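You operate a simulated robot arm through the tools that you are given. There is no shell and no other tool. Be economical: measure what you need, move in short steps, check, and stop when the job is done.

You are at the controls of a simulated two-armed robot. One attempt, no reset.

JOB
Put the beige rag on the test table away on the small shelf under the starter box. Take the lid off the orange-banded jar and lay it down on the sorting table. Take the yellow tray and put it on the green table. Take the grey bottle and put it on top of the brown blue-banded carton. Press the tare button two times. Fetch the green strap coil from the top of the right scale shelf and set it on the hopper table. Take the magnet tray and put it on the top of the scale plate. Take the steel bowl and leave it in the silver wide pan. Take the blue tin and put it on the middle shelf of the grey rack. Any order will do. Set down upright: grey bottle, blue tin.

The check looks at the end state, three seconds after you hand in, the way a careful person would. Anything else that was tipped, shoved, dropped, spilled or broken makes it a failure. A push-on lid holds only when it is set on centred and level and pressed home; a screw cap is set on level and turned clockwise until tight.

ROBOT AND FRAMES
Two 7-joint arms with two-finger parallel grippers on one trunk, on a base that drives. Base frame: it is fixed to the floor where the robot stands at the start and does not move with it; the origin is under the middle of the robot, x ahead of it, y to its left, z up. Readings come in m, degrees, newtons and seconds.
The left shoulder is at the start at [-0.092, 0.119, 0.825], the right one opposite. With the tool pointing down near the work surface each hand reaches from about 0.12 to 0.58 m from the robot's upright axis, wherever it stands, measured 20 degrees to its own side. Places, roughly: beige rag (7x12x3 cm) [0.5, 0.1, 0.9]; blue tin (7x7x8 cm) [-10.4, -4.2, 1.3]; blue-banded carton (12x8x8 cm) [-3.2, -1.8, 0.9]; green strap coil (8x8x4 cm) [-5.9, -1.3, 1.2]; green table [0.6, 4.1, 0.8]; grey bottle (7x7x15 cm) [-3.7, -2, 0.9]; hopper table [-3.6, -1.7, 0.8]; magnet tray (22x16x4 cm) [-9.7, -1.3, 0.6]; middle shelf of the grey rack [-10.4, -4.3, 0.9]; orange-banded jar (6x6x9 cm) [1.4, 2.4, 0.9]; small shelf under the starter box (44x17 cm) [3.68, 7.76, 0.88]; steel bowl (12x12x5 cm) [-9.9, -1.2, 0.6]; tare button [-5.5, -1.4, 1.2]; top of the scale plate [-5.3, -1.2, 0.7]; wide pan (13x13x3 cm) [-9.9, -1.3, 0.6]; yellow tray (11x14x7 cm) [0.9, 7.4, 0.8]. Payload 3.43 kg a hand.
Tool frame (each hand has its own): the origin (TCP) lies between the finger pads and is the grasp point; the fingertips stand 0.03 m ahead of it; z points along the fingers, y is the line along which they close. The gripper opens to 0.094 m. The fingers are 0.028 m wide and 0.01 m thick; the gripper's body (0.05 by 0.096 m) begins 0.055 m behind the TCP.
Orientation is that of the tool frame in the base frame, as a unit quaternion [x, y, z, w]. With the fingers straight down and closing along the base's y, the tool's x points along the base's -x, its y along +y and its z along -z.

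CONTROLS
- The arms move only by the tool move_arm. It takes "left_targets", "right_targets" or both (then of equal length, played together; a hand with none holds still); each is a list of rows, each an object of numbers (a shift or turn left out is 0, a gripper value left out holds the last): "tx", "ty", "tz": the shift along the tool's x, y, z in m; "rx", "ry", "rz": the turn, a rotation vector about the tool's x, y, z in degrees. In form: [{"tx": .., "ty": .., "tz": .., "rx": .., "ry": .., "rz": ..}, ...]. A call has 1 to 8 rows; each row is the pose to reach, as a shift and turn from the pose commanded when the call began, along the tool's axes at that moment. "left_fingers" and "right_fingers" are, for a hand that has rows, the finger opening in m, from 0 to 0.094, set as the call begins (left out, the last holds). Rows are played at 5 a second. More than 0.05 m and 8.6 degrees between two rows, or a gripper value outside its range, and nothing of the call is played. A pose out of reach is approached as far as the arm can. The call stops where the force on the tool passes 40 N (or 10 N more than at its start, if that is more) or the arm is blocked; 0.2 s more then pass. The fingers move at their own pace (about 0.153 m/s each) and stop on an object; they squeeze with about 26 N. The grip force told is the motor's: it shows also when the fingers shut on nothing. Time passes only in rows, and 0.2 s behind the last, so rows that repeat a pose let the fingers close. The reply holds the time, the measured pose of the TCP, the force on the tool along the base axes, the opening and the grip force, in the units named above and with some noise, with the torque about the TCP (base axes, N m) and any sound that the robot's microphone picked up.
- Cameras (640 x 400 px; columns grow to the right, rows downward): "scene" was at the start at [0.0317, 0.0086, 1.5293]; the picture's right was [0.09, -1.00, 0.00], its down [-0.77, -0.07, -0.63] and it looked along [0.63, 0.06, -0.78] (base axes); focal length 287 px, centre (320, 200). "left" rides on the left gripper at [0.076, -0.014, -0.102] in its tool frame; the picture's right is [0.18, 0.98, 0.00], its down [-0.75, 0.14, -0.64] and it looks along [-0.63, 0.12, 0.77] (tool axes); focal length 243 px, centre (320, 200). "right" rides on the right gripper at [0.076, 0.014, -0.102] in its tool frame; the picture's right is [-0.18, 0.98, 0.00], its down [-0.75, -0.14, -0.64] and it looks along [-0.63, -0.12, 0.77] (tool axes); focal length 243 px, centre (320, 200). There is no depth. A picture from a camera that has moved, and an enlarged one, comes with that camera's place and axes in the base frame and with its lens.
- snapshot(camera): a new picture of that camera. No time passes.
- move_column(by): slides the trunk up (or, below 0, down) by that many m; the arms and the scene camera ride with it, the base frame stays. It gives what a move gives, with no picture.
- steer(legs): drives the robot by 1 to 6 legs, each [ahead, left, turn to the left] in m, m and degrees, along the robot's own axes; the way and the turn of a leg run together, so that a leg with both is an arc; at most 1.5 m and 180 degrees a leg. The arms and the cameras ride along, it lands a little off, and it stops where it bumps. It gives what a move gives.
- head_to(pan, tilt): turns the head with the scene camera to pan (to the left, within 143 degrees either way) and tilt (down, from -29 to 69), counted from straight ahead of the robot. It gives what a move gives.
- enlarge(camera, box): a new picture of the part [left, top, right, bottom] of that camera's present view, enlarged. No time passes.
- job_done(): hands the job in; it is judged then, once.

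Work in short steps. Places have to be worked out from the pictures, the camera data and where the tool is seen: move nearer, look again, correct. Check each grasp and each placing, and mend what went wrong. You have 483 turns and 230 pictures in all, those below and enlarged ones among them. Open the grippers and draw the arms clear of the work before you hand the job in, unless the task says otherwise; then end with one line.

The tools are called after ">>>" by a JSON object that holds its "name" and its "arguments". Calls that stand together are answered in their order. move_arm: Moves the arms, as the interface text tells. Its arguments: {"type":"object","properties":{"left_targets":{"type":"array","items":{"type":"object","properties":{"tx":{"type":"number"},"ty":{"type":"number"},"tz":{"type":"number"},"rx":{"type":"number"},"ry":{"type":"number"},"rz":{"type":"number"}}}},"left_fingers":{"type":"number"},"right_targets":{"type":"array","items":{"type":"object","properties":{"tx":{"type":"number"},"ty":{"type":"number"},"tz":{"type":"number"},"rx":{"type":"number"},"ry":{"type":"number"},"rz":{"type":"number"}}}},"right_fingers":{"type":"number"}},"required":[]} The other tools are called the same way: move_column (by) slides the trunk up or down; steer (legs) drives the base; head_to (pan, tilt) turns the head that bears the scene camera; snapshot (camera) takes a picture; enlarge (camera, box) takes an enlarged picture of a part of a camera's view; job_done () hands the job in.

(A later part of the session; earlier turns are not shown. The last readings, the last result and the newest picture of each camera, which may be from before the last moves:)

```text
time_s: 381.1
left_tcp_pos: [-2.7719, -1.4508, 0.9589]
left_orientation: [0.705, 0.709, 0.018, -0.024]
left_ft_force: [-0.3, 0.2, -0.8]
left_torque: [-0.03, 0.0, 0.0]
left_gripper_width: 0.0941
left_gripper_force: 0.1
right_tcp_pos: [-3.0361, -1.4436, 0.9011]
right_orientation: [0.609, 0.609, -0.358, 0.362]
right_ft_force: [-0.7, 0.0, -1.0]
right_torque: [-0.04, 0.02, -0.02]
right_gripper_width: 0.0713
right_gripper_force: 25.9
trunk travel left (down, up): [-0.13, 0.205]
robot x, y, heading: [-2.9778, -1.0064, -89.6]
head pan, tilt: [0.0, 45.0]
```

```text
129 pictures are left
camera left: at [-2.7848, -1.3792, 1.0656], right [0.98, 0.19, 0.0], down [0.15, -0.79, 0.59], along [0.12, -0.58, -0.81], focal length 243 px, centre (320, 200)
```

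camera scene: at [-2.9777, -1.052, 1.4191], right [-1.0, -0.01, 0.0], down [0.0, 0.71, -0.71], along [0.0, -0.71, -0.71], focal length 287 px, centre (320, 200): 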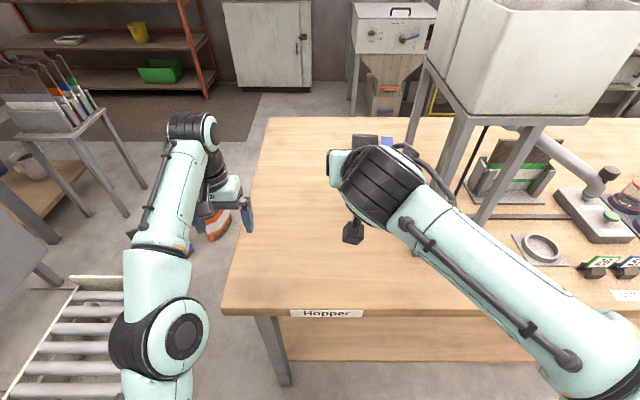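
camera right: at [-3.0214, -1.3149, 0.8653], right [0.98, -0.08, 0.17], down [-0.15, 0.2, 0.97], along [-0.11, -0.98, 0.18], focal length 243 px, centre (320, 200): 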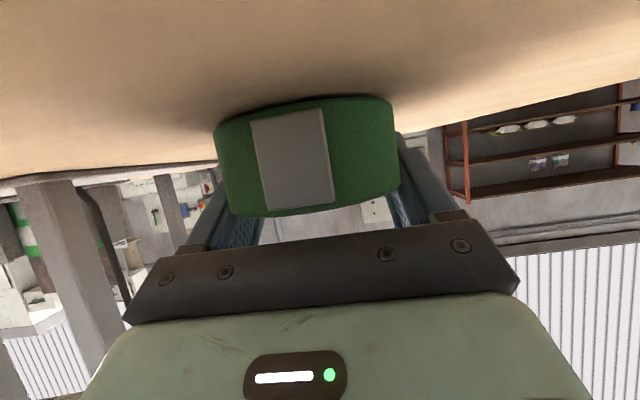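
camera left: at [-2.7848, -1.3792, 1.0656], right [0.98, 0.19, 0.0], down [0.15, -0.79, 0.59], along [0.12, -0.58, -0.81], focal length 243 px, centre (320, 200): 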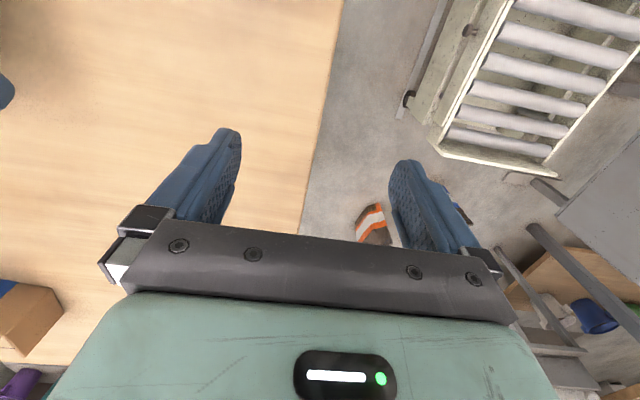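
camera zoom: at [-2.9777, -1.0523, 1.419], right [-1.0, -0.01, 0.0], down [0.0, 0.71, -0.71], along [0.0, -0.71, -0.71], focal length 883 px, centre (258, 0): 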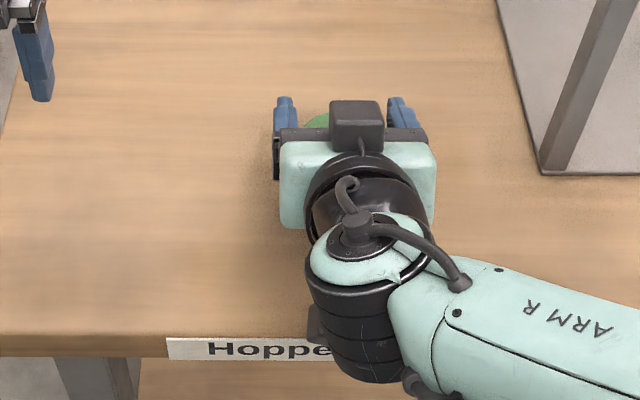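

The table edge is at y≈-1.31, z≈0.84, so the hand camera was over the edge. I draw back 5.5 cm (coil at y≈-1.40) and lower again.

>>> {"name": "move_arm", "arguments": {"right_targets": [{"tx": 0.0138, "tz": -0.0238}, {"tx": 0.0275, "tz": -0.0476}, {"tx": 0.0361, "tz": -0.0426}, {"tx": 0.0404, "tz": -0.0401}, {"tx": 0.0447, "tz": -0.0376}, {"tx": 0.049, "tz": -0.0351}]}}

>>> {"name": "snapshot", "arguments": {"camera": "right"}}

```text
time_s: 382.5
left_tcp_pos: [-2.7723, -1.4504, 0.9588]
left_orientation: [0.704, 0.71, 0.019, -0.025]
left_ft_force: [-0.3, 0.0, 1.0]
left_torque: [-0.02, 0.02, -0.01]
left_gripper_width: 0.094
left_gripper_force: 0.1
right_tcp_pos: [-3.0362, -1.3876, 0.8807]
right_orientation: [0.607, 0.607, -0.359, 0.366]
right_ft_force: [-1.3, -4.0, 25.2]
right_torque: [0.67, 0.02, 0.03]
right_gripper_width: 0.0717
right_gripper_force: 25.9
trunk travel left (down, up): [-0.13, 0.205]
robot x, y, heading: [-2.9751, -1.0061, -89.7]
head pan, tilt: [0.0, 45.0]
```

```text
128 pictures are left
camera right: at [-3.0216, -1.2622, 0.8611], right [0.98, -0.08, 0.17], down [-0.15, 0.21, 0.97], along [-0.11, -0.97, 0.19], focal length 243 px, centre (320, 200)
```

right: 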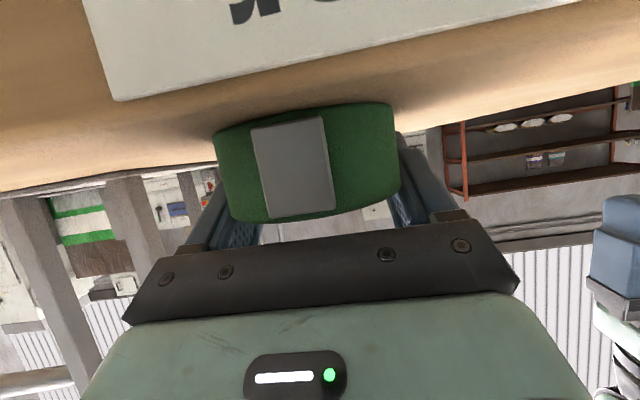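

The coil's near side rests on the table. I ease off slightly and open.

>>> {"name": "move_arm", "arguments": {"right_targets": [{"tx": -0.0017, "tz": -0.001}, {"tx": -0.0017, "tz": -0.001}]}}

>>> {"name": "move_arm", "arguments": {"right_targets": [{}, {}, {}], "right_fingers": 0.092}}

>>> {"name": "snapshot", "arguments": {"camera": "right"}}

```text
time_s: 383.1
left_tcp_pos: [-2.7701, -1.4511, 0.9587]
left_orientation: [0.704, 0.709, 0.018, -0.024]
left_ft_force: [-0.9, -0.4, 1.0]
left_torque: [0.0, -0.01, 0.03]
left_gripper_width: 0.0941
left_gripper_force: 0.1
right_tcp_pos: [-3.0359, -1.3883, 0.8805]
right_orientation: [0.608, 0.609, -0.358, 0.364]
right_ft_force: [0.4, -7.4, 22.2]
right_torque: [0.21, 0.02, 0.01]
right_gripper_width: 0.0714
right_gripper_force: 25.7
trunk travel left (down, up): [-0.13, 0.205]
robot x, y, heading: [-2.9783, -1.0075, -89.8]
head pan, tilt: [0.0, 45.0]
```

```text
time_s: 383.9
left_tcp_pos: [-2.771, -1.4487, 0.9588]
left_orientation: [0.704, 0.71, 0.019, -0.024]
left_ft_force: [-0.1, 0.2, 0.1]
left_torque: [-0.02, 0.02, 0.0]
left_gripper_width: 0.094
left_gripper_force: 0.1
right_tcp_pos: [-3.0374, -1.3872, 0.877]
right_orientation: [0.61, 0.609, -0.357, 0.361]
right_ft_force: [1.9, 0.4, 0.6]
right_torque: [0.12, 0.08, -0.14]
right_gripper_width: 0.0901
right_gripper_force: 0.0
trunk travel left (down, up): [-0.13, 0.205]
robot x, y, heading: [-2.9792, -1.0024, -89.6]
head pan, tilt: [0.0, 45.0]
```

```text
127 pictures are left
camera right: at [-3.0226, -1.26, 0.8591], right [0.98, -0.09, 0.17], down [-0.15, 0.2, 0.97], along [-0.12, -0.98, 0.18], focal length 243 px, centre (320, 200)
```

right: 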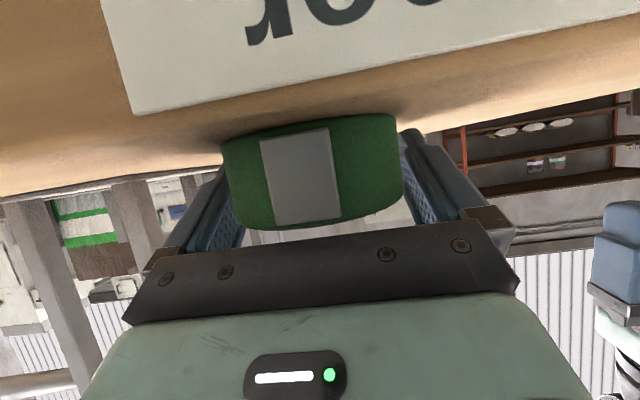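

Released. I withdraw along the tool axis and check the coil.

>>> {"name": "move_arm", "arguments": {"right_targets": [{"tz": -0.02}, {"tz": -0.05}, {"tz": -0.09}, {"tz": -0.13}, {"tx": -0.03, "tz": -0.15}, {"tx": -0.07, "tz": -0.17}], "right_fingers": 0.094}}

>>> {"name": "snapshot", "arguments": {"camera": "scene"}}

```text
time_s: 385.3
left_tcp_pos: [-2.7714, -1.4501, 0.959]
left_orientation: [0.704, 0.709, 0.019, -0.024]
left_ft_force: [-0.2, -0.2, 0.2]
left_torque: [-0.02, 0.02, 0.01]
left_gripper_width: 0.0941
left_gripper_force: 0.1
right_tcp_pos: [-3.0395, -1.2725, 1.0211]
right_orientation: [0.608, 0.61, -0.357, 0.362]
right_ft_force: [0.0, 0.5, -0.1]
right_torque: [0.0, 0.0, 0.04]
right_gripper_width: 0.094
right_gripper_force: 0.0
trunk travel left (down, up): [-0.13, 0.205]
robot x, y, heading: [-2.9779, -1.0027, -89.7]
head pan, tilt: [0.0, 45.0]
```

```text
126 pictures are left
camera scene: at [-2.9777, -1.0518, 1.419], right [-1.0, -0.01, 0.0], down [0.0, 0.71, -0.71], along [0.0, -0.71, -0.71], focal length 287 px, centre (320, 200)
```

scene: 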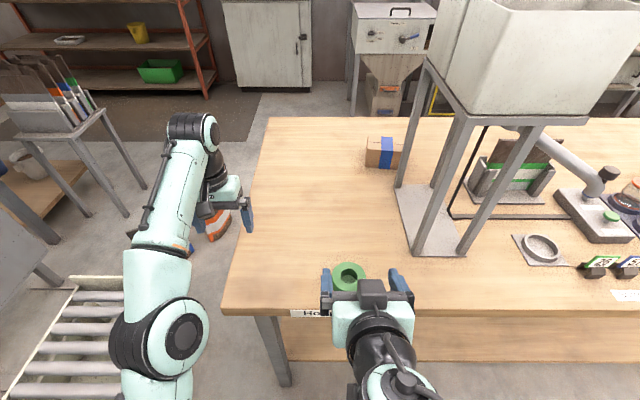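

The coil lies flat on the hopper table. I back off, set the right hand upright, raise the trunk a little, and drive west past the scale shelf.

>>> {"name": "steer", "arguments": {"legs": [[-0.45, 0, 0]]}}

>>> {"name": "move_column", "arguments": {"by": 0.12}}

>>> {"name": "move_arm", "arguments": {"right_targets": [{"ry": 8}, {"ry": 16}, {"ry": 24}, {"ry": 32}, {"ry": 40}, {"ry": 48}, {"ry": 56}, {"ry": 61}]}}

>>> {"name": "steer", "arguments": {"legs": [[0, 0, -90], [1.45, 0, 0], [1.45, 0, 0], [1.2, 0, 0]]}}

>>> {"name": "head_to", "arguments": {"pan": 0, "tilt": 15}}

>>> {"name": "snapshot", "arguments": {"camera": "scene"}}

```text
time_s: 388.0
left_tcp_pos: [-2.7725, -1.0048, 0.9596]
left_orientation: [0.702, 0.711, 0.019, -0.024]
left_ft_force: [-0.2, -0.8, -0.3]
left_torque: [0.03, -0.01, -0.02]
left_gripper_width: 0.0941
left_gripper_force: 0.1
right_tcp_pos: [-3.0415, -0.827, 1.0211]
right_orientation: [0.606, 0.611, -0.356, 0.363]
right_ft_force: [0.1, -0.1, 0.5]
right_torque: [0.02, 0.04, -0.01]
right_gripper_width: 0.0944
right_gripper_force: 0.0
trunk travel left (down, up): [-0.13, 0.205]
robot x, y, heading: [-2.9803, -0.5547, -89.3]
head pan, tilt: [0.0, 45.0]
```

```text
time_s: 389.5
left_tcp_pos: [-2.7741, -1.0052, 1.0797]
left_orientation: [0.703, 0.711, 0.019, -0.024]
left_ft_force: [0.1, 0.0, 0.0]
left_torque: [-0.01, -0.02, 0.05]
left_gripper_width: 0.0939
left_gripper_force: 0.0
right_tcp_pos: [-3.0415, -0.8286, 1.1421]
right_orientation: [0.607, 0.611, -0.356, 0.362]
right_ft_force: [0.2, 0.4, -1.3]
right_torque: [0.02, 0.0, 0.02]
right_gripper_width: 0.0942
right_gripper_force: 0.0
trunk travel left (down, up): [-0.25, 0.085]
robot x, y, heading: [-2.9797, -0.5592, -89.5]
head pan, tilt: [0.0, 45.0]
```

```text
time_s: 391.3
left_tcp_pos: [-2.7728, -1.0044, 1.0795]
left_orientation: [0.703, 0.71, 0.02, -0.025]
left_ft_force: [0.7, -0.3, 0.4]
left_torque: [0.04, 0.05, -0.01]
left_gripper_width: 0.0941
left_gripper_force: 0.1
right_tcp_pos: [-3.0419, -0.8282, 1.141]
right_orientation: [0.704, 0.71, 0.003, 0.002]
right_ft_force: [0.8, -0.4, -0.3]
right_torque: [-0.02, 0.0, 0.02]
right_gripper_width: 0.094
right_gripper_force: 0.0
trunk travel left (down, up): [-0.25, 0.085]
robot x, y, heading: [-2.9821, -0.5578, -89.4]
head pan, tilt: [0.0, 45.0]
```

```text
time_s: 408.1
left_tcp_pos: [-6.1953, -0.9271, 1.0808]
left_orientation: [0.998, 0.03, 0.046, -0.005]
left_ft_force: [6.2, 0.8, -0.4]
left_torque: [-0.04, 0.39, 0.04]
left_gripper_width: 0.0942
left_gripper_force: 0.1
right_tcp_pos: [-6.0388, -0.6509, 1.1412]
right_orientation: [1.0, 0.028, 0.0, 0.002]
right_ft_force: [0.0, -0.2, 0.0]
right_torque: [0.0, 0.01, -0.03]
right_gripper_width: 0.0942
right_gripper_force: 0.1
trunk travel left (down, up): [-0.25, 0.085]
robot x, y, heading: [-5.767, -0.6973, -176.7]
head pan, tilt: [0.0, 45.0]
stopped in leg 3: the force on the tool passed its limit at 134 N (the readings are from after the stop); the commanded pose is now the measured one
```

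```text
time_s: 409.1
left_tcp_pos: [-6.1965, -0.9279, 1.079]
left_orientation: [0.999, 0.03, 0.045, -0.006]
left_ft_force: [5.5, 0.4, 0.0]
left_torque: [-0.02, 0.6, 0.08]
left_gripper_width: 0.094
left_gripper_force: 0.0
right_tcp_pos: [-6.0406, -0.6512, 1.1404]
right_orientation: [1.0, 0.028, 0.0, 0.002]
right_ft_force: [-0.6, 0.7, 0.1]
right_torque: [-0.01, -0.01, 0.01]
right_gripper_width: 0.094
right_gripper_force: 0.1
trunk travel left (down, up): [-0.25, 0.085]
robot x, y, heading: [-5.7688, -0.6984, -177.0]
head pan, tilt: [0.0, 15.0]
```

```text
125 pictures are left
camera scene: at [-5.8172, -0.6999, 1.5844], right [-0.06, 1.0, 0.0], down [0.26, 0.01, -0.97], along [-0.96, -0.05, -0.26], focal length 287 px, centre (320, 200)
```

scene: 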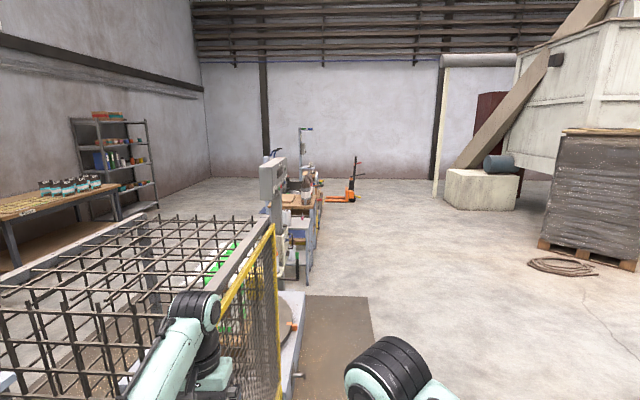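

The drift put the left hand against the cage edge. I back off, slide right to the free aisle and check that nothing was moved.

>>> {"name": "steer", "arguments": {"legs": [[-0.12, 0, 0], [0, -0.4, -2.7]]}}

>>> {"name": "head_to", "arguments": {"pan": 30, "tilt": 30}}

>>> {"name": "snapshot", "arguments": {"camera": "scene"}}

```text
time_s: 414.0
left_tcp_pos: [-6.1005, -0.5017, 1.0806]
left_orientation: [0.999, 0.009, 0.045, -0.004]
left_ft_force: [0.2, 0.9, -0.1]
left_torque: [0.0, -0.02, 0.01]
left_gripper_width: 0.0939
left_gripper_force: 0.0
right_tcp_pos: [-5.9332, -0.2318, 1.1412]
right_orientation: [1.0, 0.008, 0.0, 0.002]
right_ft_force: [-0.3, 0.1, -0.1]
right_torque: [-0.02, -0.03, 0.02]
right_gripper_width: 0.0942
right_gripper_force: 0.0
trunk travel left (down, up): [-0.25, 0.085]
robot x, y, heading: [-5.6675, -0.2927, -179.0]
head pan, tilt: [0.0, 15.0]
```

```text
time_s: 414.9
left_tcp_pos: [-6.1001, -0.5014, 1.0804]
left_orientation: [0.999, 0.008, 0.045, -0.004]
left_ft_force: [-0.5, -0.3, 0.7]
left_torque: [0.02, -0.03, -0.01]
left_gripper_width: 0.0937
left_gripper_force: 0.0
right_tcp_pos: [-5.932, -0.2305, 1.1406]
right_orientation: [1.0, 0.008, 0.0, 0.003]
right_ft_force: [0.7, -0.8, -0.4]
right_torque: [-0.02, -0.03, -0.02]
right_gripper_width: 0.094
right_gripper_force: 0.1
trunk travel left (down, up): [-0.25, 0.085]
robot x, y, heading: [-5.6657, -0.2922, -179.2]
head pan, tilt: [30.0, 30.0]
```

```text
124 pictures are left
camera scene: at [-5.697, -0.3348, 1.5603], right [-0.51, 0.86, 0.0], down [0.43, 0.26, -0.87], along [-0.74, -0.44, -0.5], focal length 287 px, centre (320, 200)
```

scene: 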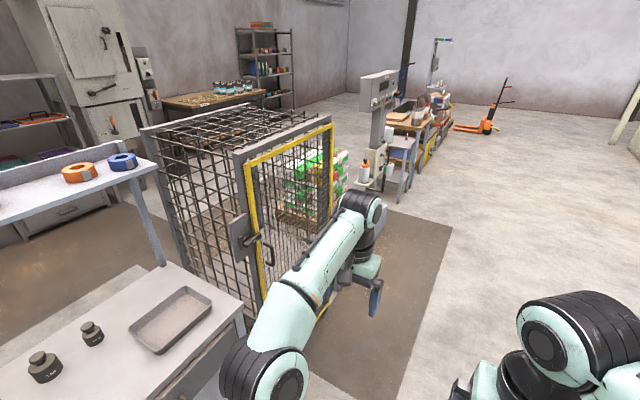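

The cage is fixed and unharmed. I drive west along y≈-0.3 to x≈-8.9 and look at the next station.

>>> {"name": "steer", "arguments": {"legs": [[1.4, -0.1, -0.8], [1.4, -0.05, 0], [0.4, 0, 0]]}}

>>> {"name": "head_to", "arguments": {"pan": 45, "tilt": 25}}

>>> {"name": "snapshot", "arguments": {"camera": "scene"}}

```text
time_s: 430.3
left_tcp_pos: [-9.2218, -0.3477, 1.0799]
left_orientation: [0.999, 0.011, 0.045, -0.004]
left_ft_force: [0.2, 0.5, -0.3]
left_torque: [0.0, 0.0, 0.01]
left_gripper_width: 0.0941
left_gripper_force: 0.0
right_tcp_pos: [-9.055, -0.079, 1.1402]
right_orientation: [1.0, 0.011, 0.0, 0.003]
right_ft_force: [0.8, 0.2, 1.5]
right_torque: [0.0, 0.0, 0.0]
right_gripper_width: 0.094
right_gripper_force: 0.1
trunk travel left (down, up): [-0.25, 0.085]
robot x, y, heading: [-8.7839, -0.1351, -178.8]
head pan, tilt: [30.0, 30.0]
```

```text
time_s: 431.0
left_tcp_pos: [-9.2215, -0.349, 1.0807]
left_orientation: [0.999, 0.012, 0.045, -0.004]
left_ft_force: [-0.6, -0.2, 0.2]
left_torque: [-0.01, 0.0, 0.01]
left_gripper_width: 0.0937
left_gripper_force: 0.1
right_tcp_pos: [-9.0546, -0.0778, 1.1406]
right_orientation: [1.0, 0.01, 0.0, 0.003]
right_ft_force: [-0.2, 0.4, -0.1]
right_torque: [0.02, -0.01, -0.02]
right_gripper_width: 0.0941
right_gripper_force: 0.1
trunk travel left (down, up): [-0.25, 0.085]
robot x, y, heading: [-8.7852, -0.135, -178.5]
head pan, tilt: [45.0, 25.0]
```

```text
123 pictures are left
camera scene: at [-8.8054, -0.1997, 1.5682], right [-0.72, 0.69, 0.0], down [0.29, 0.3, -0.91], along [-0.63, -0.65, -0.42], focal length 287 px, centre (320, 200)
```

scene: 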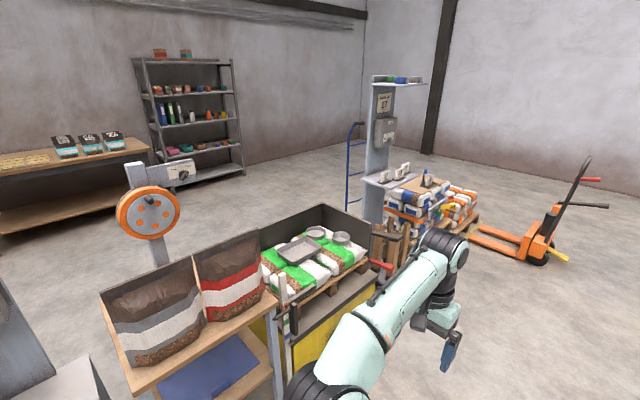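

I enlarge the stack with the tray, bowl and pan, and the grey rack.

>>> {"name": "enlarge", "arguments": {"camera": "scene", "box": [240, 190, 400, 310]}}

>>> {"name": "enlarge", "arguments": {"camera": "scene", "box": [110, 40, 270, 200]}}

```text
3.33 times, centred on (320, 250) of scene
camera zoom: at [-8.8054, -0.1997, 1.5682], right [-0.72, 0.69, 0.0], down [0.29, 0.3, -0.91], along [-0.63, -0.65, -0.42], focal length 956 px, centre (320, 33)
```

zoom: 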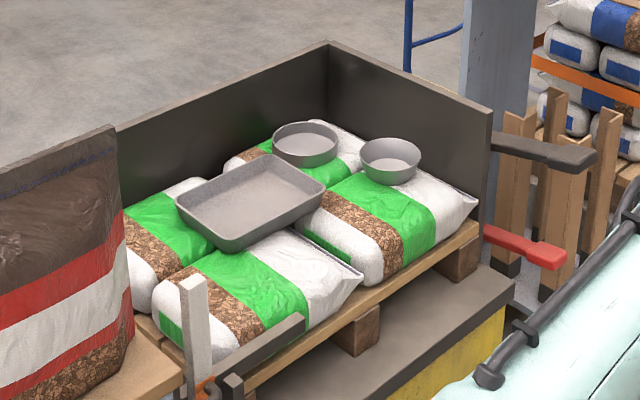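

```text
2.50 times, centred on (190, 120) of scene
camera zoom: at [-8.8054, -0.1997, 1.5682], right [-0.72, 0.69, 0.0], down [0.29, 0.3, -0.91], along [-0.63, -0.65, -0.42], focal length 717 px, centre (645, 400)
```

zoom: 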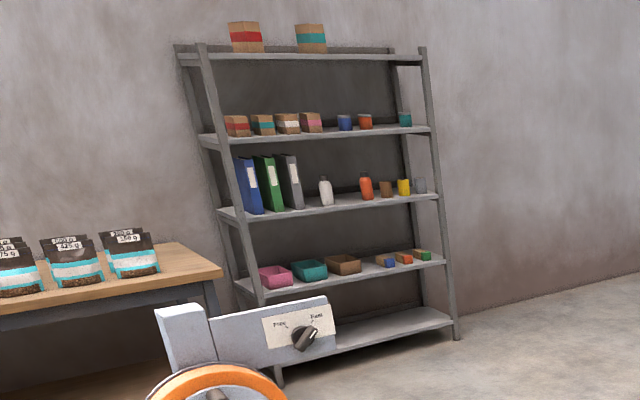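

Bowl is the right-hand vessel (-9.95, -1.19), pan the one behind (-9.86, -1.33), magnet tray (-9.67, -1.26), on bags open to the north. I drive round to face them.

>>> {"name": "steer", "arguments": {"legs": [[1.04, 0, 0], [0, 0, 88.5], [0.5, 0, 0]]}}

>>> {"name": "head_to", "arguments": {"pan": 0, "tilt": 50}}

>>> {"name": "snapshot", "arguments": {"camera": "scene"}}

```text
time_s: 442.6
left_tcp_pos: [-9.6003, -1.1011, 1.0795]
left_orientation: [0.705, 0.708, 0.029, -0.036]
left_ft_force: [0.0, 0.6, -0.6]
left_torque: [0.02, 0.01, -0.04]
left_gripper_width: 0.094
left_gripper_force: 0.1
right_tcp_pos: [-9.8669, -0.9282, 1.1399]
right_orientation: [0.707, 0.707, 0.002, 0.001]
right_ft_force: [0.5, 0.0, -0.6]
right_torque: [0.04, 0.03, -0.02]
right_gripper_width: 0.094
right_gripper_force: 0.0
trunk travel left (down, up): [-0.25, 0.085]
robot x, y, heading: [-9.8034, -0.6621, -89.8]
head pan, tilt: [45.0, 25.0]
```

```text
time_s: 443.7
left_tcp_pos: [-9.6015, -1.1006, 1.0805]
left_orientation: [0.704, 0.709, 0.03, -0.034]
left_ft_force: [0.6, -0.7, -0.6]
left_torque: [0.03, -0.04, -0.01]
left_gripper_width: 0.0935
left_gripper_force: 0.0
right_tcp_pos: [-9.8662, -0.9282, 1.1408]
right_orientation: [0.708, 0.706, 0.001, 0.002]
right_ft_force: [-0.3, -1.4, -0.4]
right_torque: [0.01, -0.03, -0.01]
right_gripper_width: 0.0939
right_gripper_force: 0.1
trunk travel left (down, up): [-0.25, 0.085]
robot x, y, heading: [-9.8004, -0.668, -90.0]
head pan, tilt: [0.0, 50.0]
```

```text
120 pictures are left
camera scene: at [-9.8038, -0.6917, 1.5307], right [-1.0, 0.0, 0.0], down [0.0, 0.77, -0.64], along [0.0, -0.64, -0.77], focal length 287 px, centre (320, 200)
```

scene: 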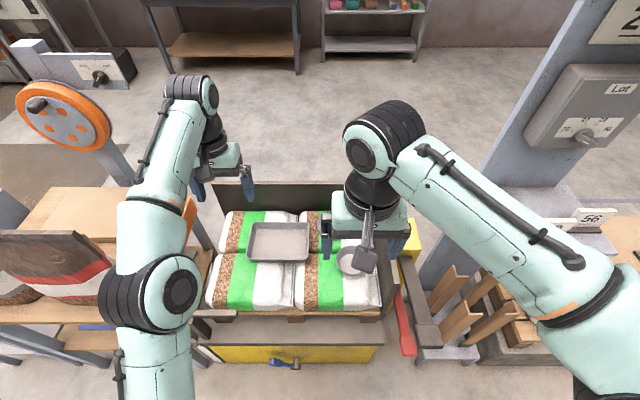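

I come 6 cm closer, lower the trunk 0.2 m, and swing the right hand aside to view bowl and pan.

>>> {"name": "steer", "arguments": {"legs": [[0.06, 0, 0]]}}

>>> {"name": "move_column", "arguments": {"by": -0.2}}

>>> {"name": "move_arm", "arguments": {"right_targets": [{"ty": -0.045}, {"ty": -0.09}, {"ty": -0.13}]}}

>>> {"name": "snapshot", "arguments": {"camera": "scene"}}

>>> {"name": "snapshot", "arguments": {"camera": "right"}}

```text
time_s: 444.6
left_tcp_pos: [-9.6001, -1.1237, 1.079]
left_orientation: [0.705, 0.707, 0.029, -0.035]
left_ft_force: [0.3, 0.4, -0.2]
left_torque: [-0.02, 0.02, -0.01]
left_gripper_width: 0.0941
left_gripper_force: 0.0
right_tcp_pos: [-9.8656, -0.951, 1.1405]
right_orientation: [0.707, 0.707, 0.003, 0.001]
right_ft_force: [0.0, -0.5, 0.5]
right_torque: [0.01, 0.01, -0.01]
right_gripper_width: 0.0942
right_gripper_force: 0.0
trunk travel left (down, up): [-0.25, 0.085]
robot x, y, heading: [-9.8028, -0.6828, -89.9]
head pan, tilt: [0.0, 50.0]
stopped in leg 1: the robot was blocked; the commanded pose is now the measured one
```

```text
time_s: 446.8
left_tcp_pos: [-9.5999, -1.121, 0.8794]
left_orientation: [0.706, 0.707, 0.03, -0.035]
left_ft_force: [0.3, 0.0, 0.0]
left_torque: [-0.01, -0.01, 0.02]
left_gripper_width: 0.0939
left_gripper_force: 0.1
right_tcp_pos: [-9.8669, -0.9496, 0.9416]
right_orientation: [0.707, 0.707, 0.002, 0.001]
right_ft_force: [-0.2, -0.4, 0.2]
right_torque: [0.0, 0.01, -0.02]
right_gripper_width: 0.0939
right_gripper_force: 0.0
trunk travel left (down, up): [-0.05, 0.285]
robot x, y, heading: [-9.8016, -0.683, -89.8]
head pan, tilt: [0.0, 50.0]
```

```text
time_s: 447.6
left_tcp_pos: [-9.6001, -1.1209, 0.8794]
left_orientation: [0.706, 0.707, 0.029, -0.035]
left_ft_force: [-0.2, -0.4, 0.7]
left_torque: [0.02, 0.0, 0.0]
left_gripper_width: 0.0941
left_gripper_force: 0.1
right_tcp_pos: [-9.9983, -0.9485, 0.9402]
right_orientation: [0.707, 0.707, 0.002, 0.002]
right_ft_force: [0.1, 0.0, 1.4]
right_torque: [-0.03, -0.01, -0.01]
right_gripper_width: 0.094
right_gripper_force: 0.0
trunk travel left (down, up): [-0.05, 0.285]
robot x, y, heading: [-9.8014, -0.6813, -90.1]
head pan, tilt: [0.0, 50.0]
```

```text
119 pictures are left
camera scene: at [-9.8042, -0.7504, 1.3238], right [-1.0, 0.0, 0.0], down [0.0, 0.77, -0.64], along [0.0, -0.64, -0.77], focal length 287 px, centre (320, 200)
```

scene: 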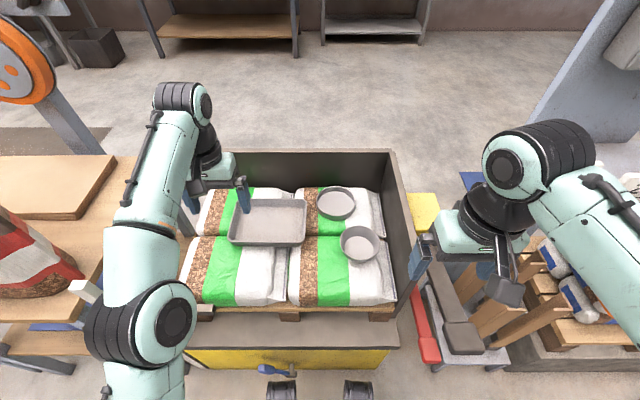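

```text
118 pictures are left
camera right: at [-9.984, -0.873, 1.0425], right [0.98, -0.18, 0.01], down [-0.14, -0.75, 0.64], along [-0.11, -0.63, -0.77], focal length 243 px, centre (320, 200)
```

right: 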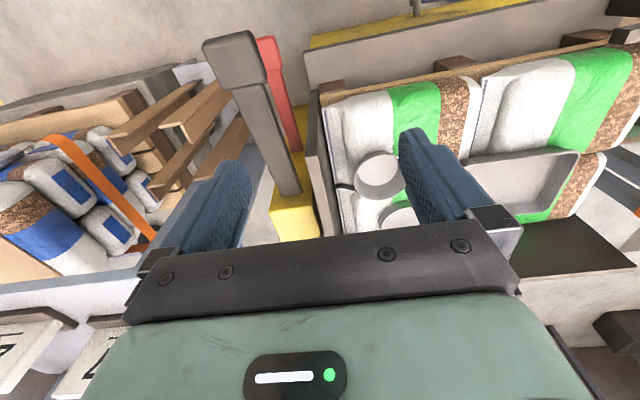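

The bowl's target spot is close beside the tray, so I move the tray first, with both hands pinching its short walls. I back off slightly and centre on the tray (x≈-9.654).

>>> {"name": "steer", "arguments": {"legs": [[-0.05, 0, 0], [0, 0.147, 0]]}}

>>> {"name": "move_arm", "arguments": {"right_targets": [{"ty": 0.045}, {"ty": 0.09}, {"ty": 0.13}]}}

>>> {"name": "snapshot", "arguments": {"camera": "scene"}}

>>> {"name": "snapshot", "arguments": {"camera": "left"}}

```text
time_s: 450.0
left_tcp_pos: [-9.4563, -1.0695, 0.88]
left_orientation: [0.705, 0.708, 0.028, -0.036]
left_ft_force: [0.0, 0.7, -0.3]
left_torque: [0.01, 0.0, -0.05]
left_gripper_width: 0.0938
left_gripper_force: 0.0
right_tcp_pos: [-9.8534, -0.899, 0.9419]
right_orientation: [0.707, 0.708, 0.001, 0.002]
right_ft_force: [-0.3, -0.1, 0.2]
right_torque: [-0.03, 0.02, 0.02]
right_gripper_width: 0.0941
right_gripper_force: 0.0
trunk travel left (down, up): [-0.05, 0.285]
robot x, y, heading: [-9.6608, -0.6296, -90.0]
head pan, tilt: [0.0, 50.0]
```

```text
time_s: 450.8
left_tcp_pos: [-9.456, -1.0709, 0.8791]
left_orientation: [0.705, 0.708, 0.029, -0.034]
left_ft_force: [0.4, 0.2, 0.3]
left_torque: [0.01, 0.01, 0.02]
left_gripper_width: 0.0938
left_gripper_force: 0.1
right_tcp_pos: [-9.7246, -0.9009, 0.9416]
right_orientation: [0.707, 0.707, 0.002, 0.002]
right_ft_force: [-0.4, 0.9, -0.1]
right_torque: [-0.01, 0.0, 0.03]
right_gripper_width: 0.0941
right_gripper_force: 0.1
trunk travel left (down, up): [-0.05, 0.285]
robot x, y, heading: [-9.6661, -0.6274, -90.0]
head pan, tilt: [0.0, 50.0]
```

```text
117 pictures are left
camera scene: at [-9.6602, -0.6998, 1.3237], right [-1.0, 0.0, 0.0], down [0.0, 0.77, -0.64], along [0.0, -0.64, -0.77], focal length 287 px, centre (320, 200)
```

scene: 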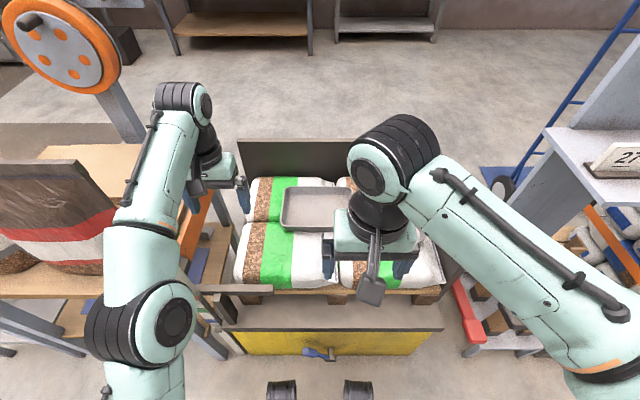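

```text
116 pictures are left
camera left: at [-9.4692, -1.0022, 0.9883], right [0.98, 0.19, 0.01], down [0.15, -0.81, 0.57], along [0.11, -0.56, -0.82], focal length 243 px, centre (320, 200)
```

left: 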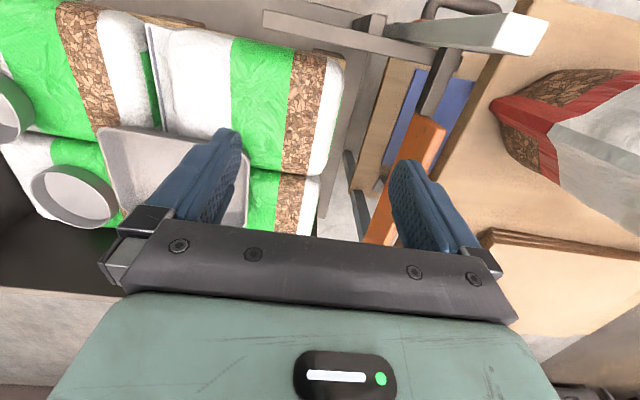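

Tray: x -9.55…-9.76, centre y≈-1.237, rim z≈0.645. I creep 3 cm closer, then bring both hands (tilted ~20° forward, half open) above the two short walls.

>>> {"name": "steer", "arguments": {"legs": [[0.03, 0, 0]]}}

>>> {"name": "move_arm", "arguments": {"left_targets": [{"tx": -0.018, "ty": -0.012, "tz": 0.015, "ry": -3}, {"tx": -0.036, "ty": -0.024, "tz": 0.03, "ry": -6}, {"tx": -0.055, "ty": -0.035, "tz": 0.044, "ry": -9}, {"tx": -0.073, "ty": -0.047, "tz": 0.059, "ry": -12}, {"tx": -0.091, "ty": -0.059, "tz": 0.074, "ry": -15}, {"tx": -0.11, "ty": -0.07, "tz": 0.089, "ry": -18}, {"tx": -0.128, "ty": -0.082, "tz": 0.103, "ry": -21}, {"tx": -0.146, "ty": -0.094, "tz": 0.118, "ry": -25}], "right_targets": [{"tx": -0.038, "ty": -0.004, "tz": 0.024, "ry": -2.5}, {"tx": -0.076, "ty": -0.009, "tz": 0.0475, "ry": -5}, {"tx": -0.114, "ty": -0.013, "tz": 0.071, "ry": -7.5}, {"tx": -0.152, "ty": -0.0175, "tz": 0.095, "ry": -10}, {"tx": -0.19, "ty": -0.022, "tz": 0.119, "ry": -12.5}, {"tx": -0.228, "ty": -0.026, "tz": 0.1425, "ry": -15}, {"tx": -0.266, "ty": -0.031, "tz": 0.166, "ry": -17.5}, {"tx": -0.304, "ty": -0.035, "tz": 0.19, "ry": -20}], "left_fingers": 0.05, "right_fingers": 0.05}}

>>> {"name": "snapshot", "arguments": {"camera": "left"}}

>>> {"name": "snapshot", "arguments": {"camera": "right"}}

>>> {"name": "snapshot", "arguments": {"camera": "scene"}}

```text
time_s: 451.7
left_tcp_pos: [-9.4574, -1.1004, 0.879]
left_orientation: [0.705, 0.708, 0.03, -0.035]
left_ft_force: [-0.3, -0.7, -0.3]
left_torque: [0.02, -0.02, 0.0]
left_gripper_width: 0.094
left_gripper_force: 0.2
right_tcp_pos: [-9.7245, -0.9293, 0.9415]
right_orientation: [0.707, 0.708, 0.002, 0.001]
right_ft_force: [-0.1, -0.6, 0.1]
right_torque: [0.01, -0.04, 0.0]
right_gripper_width: 0.0939
right_gripper_force: 0.1
trunk travel left (down, up): [-0.05, 0.285]
robot x, y, heading: [-9.6591, -0.6596, -90.1]
head pan, tilt: [0.0, 50.0]
```

```text
time_s: 453.5
left_tcp_pos: [-9.5505, -1.2366, 0.7483]
left_orientation: [0.695, 0.698, -0.125, 0.12]
left_ft_force: [0.2, -0.2, -0.2]
left_torque: [0.02, 0.01, 0.03]
left_gripper_width: 0.05
left_gripper_force: 0.2
right_tcp_pos: [-9.7593, -1.2316, 0.7518]
right_orientation: [0.697, 0.696, -0.121, 0.125]
right_ft_force: [0.4, -0.7, 0.3]
right_torque: [0.01, 0.03, -0.02]
right_gripper_width: 0.0499
right_gripper_force: 0.0
trunk travel left (down, up): [-0.05, 0.285]
robot x, y, heading: [-9.6646, -0.6581, -90.0]
head pan, tilt: [0.0, 50.0]
```

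```text
115 pictures are left
camera left: at [-9.5641, -1.1286, 0.8184], right [0.98, 0.18, -0.07], down [0.15, -0.49, 0.86], along [0.12, -0.85, -0.51], focal length 243 px, centre (320, 200)
```

left: 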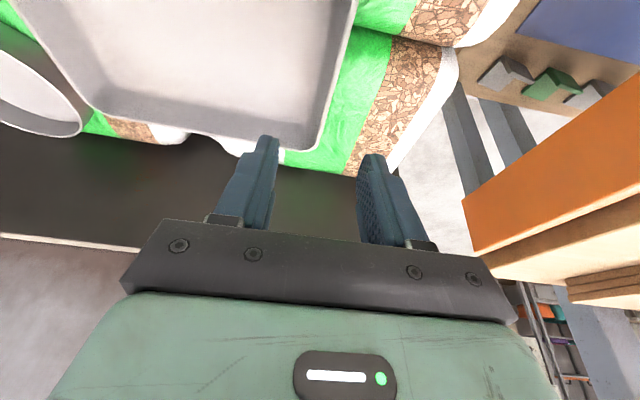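

```text
114 pictures are left
camera right: at [-9.7455, -1.1246, 0.8206], right [0.98, -0.17, 0.07], down [-0.14, -0.49, 0.86], along [-0.12, -0.86, -0.5], focal length 243 px, centre (320, 200)
```

right: 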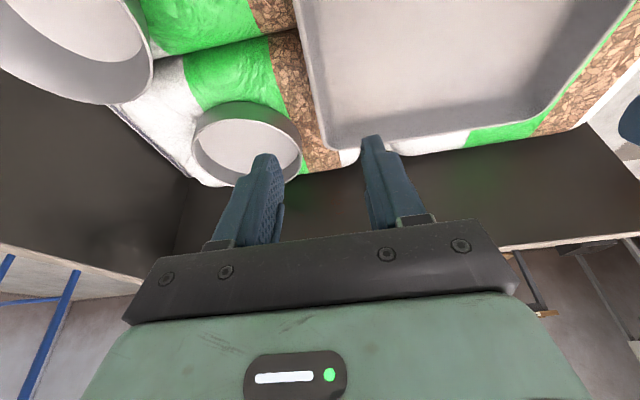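

```text
113 pictures are left
camera scene: at [-9.6606, -0.7296, 1.3237], right [-1.0, 0.0, 0.0], down [0.0, 0.77, -0.64], along [0.0, -0.64, -0.77], focal length 287 px, centre (320, 200)
```

scene: 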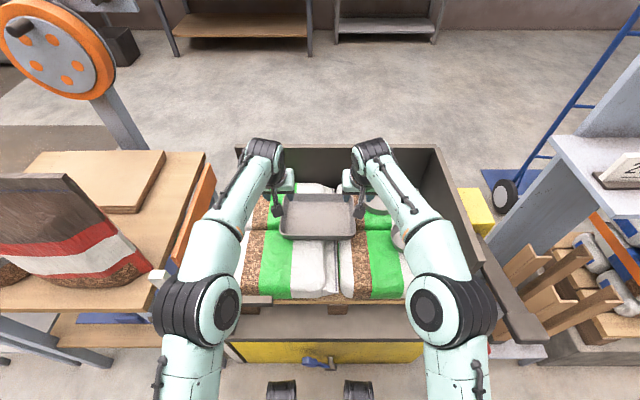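

Walls are at x -9.546 and -9.762. I adjust, narrow the openings and lower both hands half way, then check.

>>> {"name": "move_arm", "arguments": {"left_targets": [{"tx": 0.015, "ty": 0.0025, "tz": 0.03}, {"tx": 0.03, "ty": 0.005, "tz": 0.06}, {"tx": 0.03, "ty": 0.005, "tz": 0.06}], "right_targets": [{"tx": 0.014, "ty": -0.0015, "tz": 0.031}, {"tx": 0.027, "ty": -0.003, "tz": 0.062}, {"tx": 0.027, "ty": -0.003, "tz": 0.062}], "left_fingers": 0.04, "right_fingers": 0.036}}

>>> {"name": "snapshot", "arguments": {"camera": "left"}}

>>> {"name": "snapshot", "arguments": {"camera": "right"}}

```text
time_s: 454.3
left_tcp_pos: [-9.5451, -1.2276, 0.6812]
left_orientation: [0.694, 0.699, -0.124, 0.119]
left_ft_force: [0.2, 0.5, -0.6]
left_torque: [0.04, 0.0, 0.0]
left_gripper_width: 0.0401
left_gripper_force: 0.1
right_tcp_pos: [-9.7626, -1.2259, 0.6828]
right_orientation: [0.697, 0.696, -0.121, 0.124]
right_ft_force: [0.3, -0.3, -0.2]
right_torque: [0.05, 0.0, 0.0]
right_gripper_width: 0.036
right_gripper_force: 0.1
trunk travel left (down, up): [-0.05, 0.285]
robot x, y, heading: [-9.6589, -0.6599, -89.8]
head pan, tilt: [0.0, 50.0]
```

```text
112 pictures are left
camera left: at [-9.5589, -1.1194, 0.7515], right [0.98, 0.18, -0.07], down [0.15, -0.49, 0.86], along [0.12, -0.85, -0.51], focal length 243 px, centre (320, 200)
```

left: 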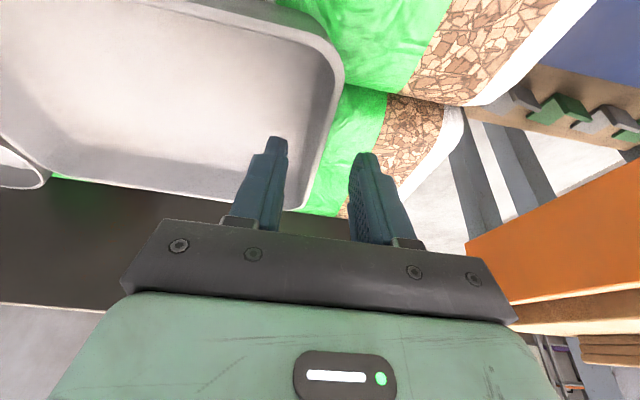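

```text
111 pictures are left
camera right: at [-9.7473, -1.1197, 0.7526], right [0.98, -0.17, 0.07], down [-0.14, -0.49, 0.86], along [-0.11, -0.86, -0.51], focal length 243 px, centre (320, 200)
```

right: 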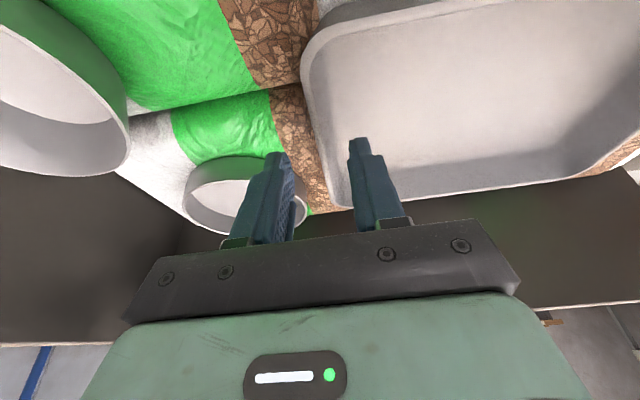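

Both walls lie between the fingers. I lower the last 3.5 cm and close both hands.

>>> {"name": "move_arm", "arguments": {"left_targets": [{"tx": 0.006, "tz": 0.016}, {"tx": 0.01, "tz": 0.027}, {"tx": 0.012, "tz": 0.033}], "right_targets": [{"tx": 0.006, "tz": 0.016}, {"tx": 0.01, "tz": 0.027}, {"tx": 0.012, "tz": 0.033}]}}

>>> {"name": "snapshot", "arguments": {"camera": "left"}}

>>> {"name": "snapshot", "arguments": {"camera": "right"}}

```text
time_s: 455.1
left_tcp_pos: [-9.5464, -1.2259, 0.6474]
left_orientation: [0.695, 0.698, -0.124, 0.119]
left_ft_force: [-0.8, 0.6, 0.5]
left_torque: [0.0, 0.0, 0.0]
left_gripper_width: 0.04
left_gripper_force: 0.0
right_tcp_pos: [-9.763, -1.2293, 0.6488]
right_orientation: [0.696, 0.697, -0.121, 0.124]
right_ft_force: [-0.2, -0.7, -1.2]
right_torque: [0.01, -0.01, -0.02]
right_gripper_width: 0.0358
right_gripper_force: 0.1
trunk travel left (down, up): [-0.05, 0.285]
robot x, y, heading: [-9.6624, -0.6573, -90.0]
head pan, tilt: [0.0, 50.0]
```

```text
110 pictures are left
camera left: at [-9.5599, -1.1185, 0.7175], right [0.98, 0.18, -0.07], down [0.15, -0.49, 0.86], along [0.12, -0.85, -0.51], focal length 243 px, centre (320, 200)
```

left: 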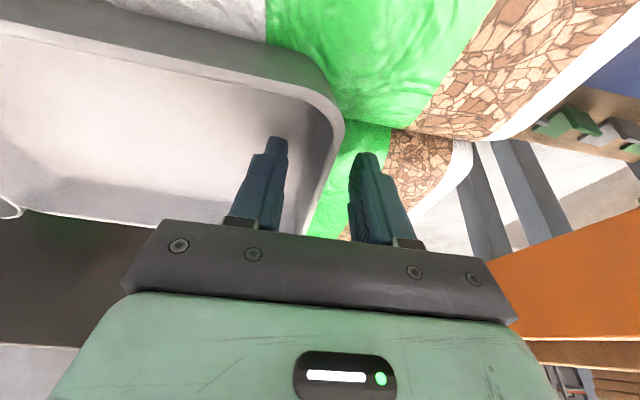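

```text
109 pictures are left
camera right: at [-9.7472, -1.1214, 0.7173], right [0.98, -0.17, 0.07], down [-0.14, -0.49, 0.86], along [-0.12, -0.85, -0.51], focal length 243 px, centre (320, 200)
```

right: 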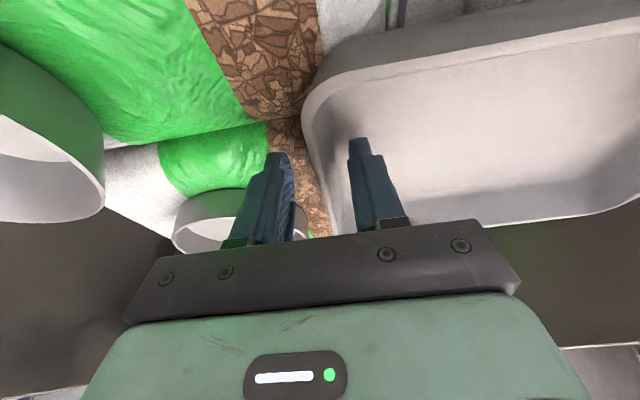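

I go 7 mm lower and close both hands.

>>> {"name": "move_arm", "arguments": {"left_targets": [{"tx": 0.0025, "tz": 0.0066}, {"tx": 0.0025, "tz": 0.0066}], "right_targets": [{"tx": 0.0025, "tz": 0.0066}, {"tx": 0.0025, "tz": 0.0066}]}}

>>> {"name": "move_arm", "arguments": {"left_targets": [{}, {}, {}], "right_targets": [{}, {}, {}], "left_fingers": 0.0, "right_fingers": 0.0}}

```text
time_s: 455.7
left_tcp_pos: [-9.547, -1.2266, 0.6439]
left_orientation: [0.695, 0.698, -0.127, 0.12]
left_ft_force: [0.7, 2.0, 14.6]
left_torque: [0.11, 0.29, -0.13]
left_gripper_width: 0.0402
left_gripper_force: 0.1
right_tcp_pos: [-9.762, -1.2275, 0.6434]
right_orientation: [0.696, 0.696, -0.122, 0.127]
right_ft_force: [-0.8, -1.0, 5.9]
right_torque: [-0.04, -0.12, -0.03]
right_gripper_width: 0.0362
right_gripper_force: 0.2
trunk travel left (down, up): [-0.05, 0.285]
robot x, y, heading: [-9.66, -0.6586, -89.7]
head pan, tilt: [0.0, 50.0]
```

```text
time_s: 456.5
left_tcp_pos: [-9.5478, -1.2263, 0.6432]
left_orientation: [0.695, 0.698, -0.129, 0.119]
left_ft_force: [-12.0, -3.0, 21.6]
left_torque: [-0.11, 1.32, -0.15]
left_gripper_width: 0.0125
left_gripper_force: 26.0
right_tcp_pos: [-9.7599, -1.2289, 0.6437]
right_orientation: [0.696, 0.697, -0.12, 0.127]
right_ft_force: [16.2, -2.9, 10.1]
right_torque: [-0.06, -1.14, -0.28]
right_gripper_width: 0.0129
right_gripper_force: 25.9
trunk travel left (down, up): [-0.05, 0.285]
robot x, y, heading: [-9.6569, -0.6626, -90.0]
head pan, tilt: [0.0, 50.0]
```

Both walls are gripped (0.0125 / 0.0129). I lift both hands together.

>>> {"name": "move_arm", "arguments": {"left_targets": [{"tx": -0.007, "tz": -0.019}, {"tx": -0.017, "tz": -0.047}, {"tx": -0.031, "tz": -0.085}, {"tx": -0.048, "tz": -0.132}, {"tx": -0.048, "tz": -0.132}], "right_targets": [{"tx": -0.007, "tz": -0.019}, {"tx": -0.017, "tz": -0.047}, {"tx": -0.031, "tz": -0.085}, {"tx": -0.048, "tz": -0.132}, {"tx": -0.048, "tz": -0.132}]}}

>>> {"name": "snapshot", "arguments": {"camera": "scene"}}

>>> {"name": "snapshot", "arguments": {"camera": "left"}}

```text
time_s: 457.7
left_tcp_pos: [-9.5479, -1.2259, 0.7812]
left_orientation: [0.695, 0.699, -0.124, 0.117]
left_ft_force: [-17.8, 0.5, -1.4]
left_torque: [0.26, 1.19, -0.09]
left_gripper_width: 0.0128
left_gripper_force: 26.1
right_tcp_pos: [-9.7583, -1.2292, 0.7823]
right_orientation: [0.697, 0.696, -0.119, 0.126]
right_ft_force: [18.1, -0.2, -1.2]
right_torque: [-0.25, -1.17, -0.09]
right_gripper_width: 0.0126
right_gripper_force: 26.0
trunk travel left (down, up): [-0.05, 0.285]
robot x, y, heading: [-9.6567, -0.6605, -90.0]
head pan, tilt: [0.0, 50.0]
```

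```text
108 pictures are left
camera scene: at [-9.6606, -0.7291, 1.3237], right [-1.0, 0.0, 0.0], down [0.0, 0.77, -0.64], along [0.0, -0.64, -0.77], focal length 287 px, centre (320, 200)
```

scene: 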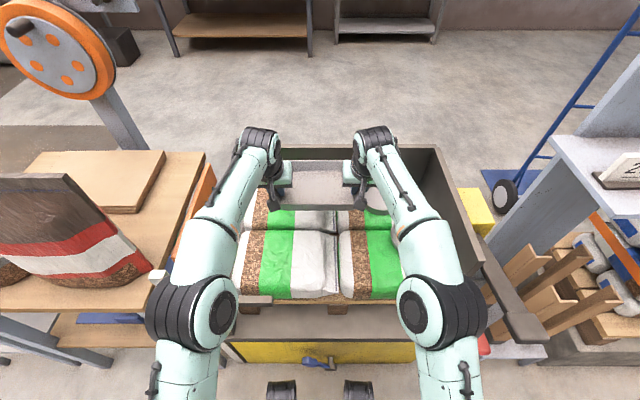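

```text
107 pictures are left
camera left: at [-9.5614, -1.1188, 0.8516], right [0.98, 0.18, -0.07], down [0.15, -0.49, 0.86], along [0.11, -0.85, -0.51], focal length 243 px, centre (320, 200)
```

left: 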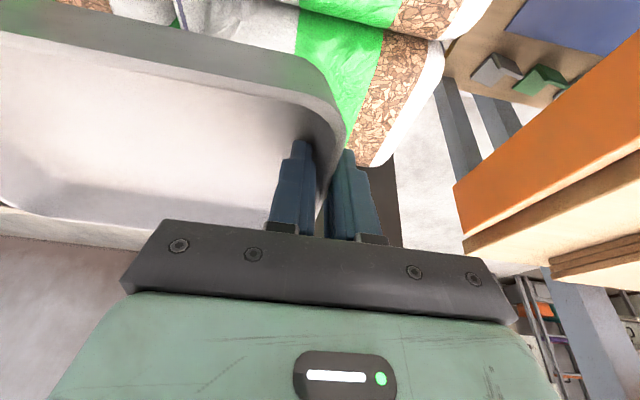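

The tray hangs level in both hands. I draw it in, raise the trunk, back off to the aisle and slide east toward the scale.

>>> {"name": "move_arm", "arguments": {"left_targets": [{"tx": 0.028, "tz": -0.01}, {"tx": 0.056, "tz": -0.02}, {"tx": 0.085, "tz": -0.031}, {"tx": 0.113, "tz": -0.041}], "right_targets": [{"tx": 0.028, "tz": -0.01}, {"tx": 0.056, "tz": -0.02}, {"tx": 0.085, "tz": -0.031}, {"tx": 0.113, "tz": -0.041}]}}

>>> {"name": "move_column", "arguments": {"by": 0.2}}

>>> {"name": "steer", "arguments": {"legs": [[-0.5, 0, 0], [0, 1.45, 0], [0, 1.45, 0], [0, 1.45, 0]]}}

>>> {"name": "snapshot", "arguments": {"camera": "scene"}}

```text
time_s: 458.7
left_tcp_pos: [-9.5488, -1.1075, 0.7825]
left_orientation: [0.695, 0.698, -0.127, 0.116]
left_ft_force: [-21.8, 1.4, -1.5]
left_torque: [0.34, 1.22, -0.15]
left_gripper_width: 0.0125
left_gripper_force: 26.0
right_tcp_pos: [-9.7601, -1.1094, 0.7815]
right_orientation: [0.696, 0.696, -0.118, 0.127]
right_ft_force: [20.8, -1.7, -1.4]
right_torque: [-0.35, -1.23, -0.16]
right_gripper_width: 0.0127
right_gripper_force: 26.0
trunk travel left (down, up): [-0.05, 0.285]
robot x, y, heading: [-9.6608, -0.6562, -89.6]
head pan, tilt: [0.0, 50.0]
```

```text
time_s: 460.8
left_tcp_pos: [-9.5484, -1.1061, 0.9814]
left_orientation: [0.696, 0.697, -0.126, 0.117]
left_ft_force: [-22.8, 1.4, -0.7]
left_torque: [0.11, 1.27, -0.09]
left_gripper_width: 0.0125
left_gripper_force: 26.3
right_tcp_pos: [-9.7594, -1.1074, 0.9821]
right_orientation: [0.696, 0.697, -0.117, 0.126]
right_ft_force: [21.9, -0.7, -1.3]
right_torque: [-0.07, -1.26, -0.1]
right_gripper_width: 0.0126
right_gripper_force: 26.2
trunk travel left (down, up): [-0.25, 0.085]
robot x, y, heading: [-9.6598, -0.6587, -90.0]
head pan, tilt: [0.0, 50.0]
```

```text
time_s: 501.5
left_tcp_pos: [-5.1392, -0.4475, 0.9821]
left_orientation: [0.676, 0.717, -0.122, 0.121]
left_ft_force: [-21.7, -0.7, -0.4]
left_torque: [-0.04, 1.26, -0.06]
left_gripper_width: 0.0121
left_gripper_force: 25.5
right_tcp_pos: [-5.3489, -0.4604, 0.9816]
right_orientation: [0.677, 0.716, -0.115, 0.129]
right_ft_force: [22.5, 2.1, -1.2]
right_torque: [0.08, -1.23, 0.06]
right_gripper_width: 0.0119
right_gripper_force: 26.0
trunk travel left (down, up): [-0.25, 0.085]
robot x, y, heading: [-5.2734, -0.0072, -86.8]
head pan, tilt: [0.0, 50.0]
```

```text
106 pictures are left
camera scene: at [-5.2727, -0.0386, 1.5307], right [-1.0, -0.06, 0.0], down [-0.04, 0.76, -0.64], along [0.04, -0.64, -0.77], focal length 287 px, centre (320, 200)
```

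scene: 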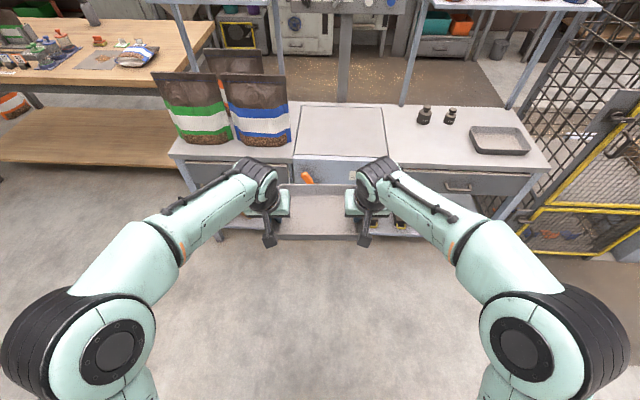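

The plate is free; a bag stands near its left, so I aim for the plate's right-middle (tray centre ≈ -5.36, -1.13). I square up and shift right.

>>> {"name": "steer", "arguments": {"legs": [[0, 0, -3.2], [0, -0.09, 0], [0.35, 0, 0]]}}

>>> {"name": "snapshot", "arguments": {"camera": "scene"}}

```text
time_s: 505.2
left_tcp_pos: [-5.2589, -0.7967, 0.9822]
left_orientation: [0.697, 0.696, -0.126, 0.117]
left_ft_force: [-1.7, -0.1, -0.9]
left_torque: [0.07, 0.87, -0.21]
left_gripper_width: 0.0124
left_gripper_force: 26.0
right_tcp_pos: [-5.4719, -0.797, 0.9819]
right_orientation: [0.698, 0.695, -0.119, 0.125]
right_ft_force: [0.3, -0.3, -0.3]
right_torque: [0.0, -0.83, 0.21]
right_gripper_width: 0.0118
right_gripper_force: 25.7
trunk travel left (down, up): [-0.25, 0.085]
robot x, y, heading: [-5.3693, -0.3506, -90.3]
head pan, tilt: [0.0, 50.0]
```

```text
105 pictures are left
camera scene: at [-5.3687, -0.3808, 1.5307], right [-1.0, 0.01, 0.0], down [0.0, 0.77, -0.64], along [0.0, -0.64, -0.77], focal length 287 px, centre (320, 200)
```

scene: 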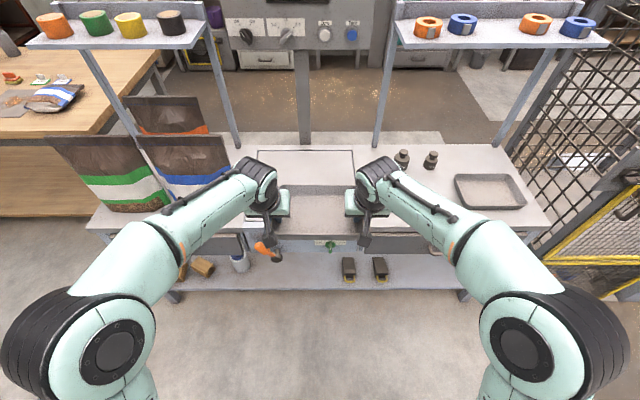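

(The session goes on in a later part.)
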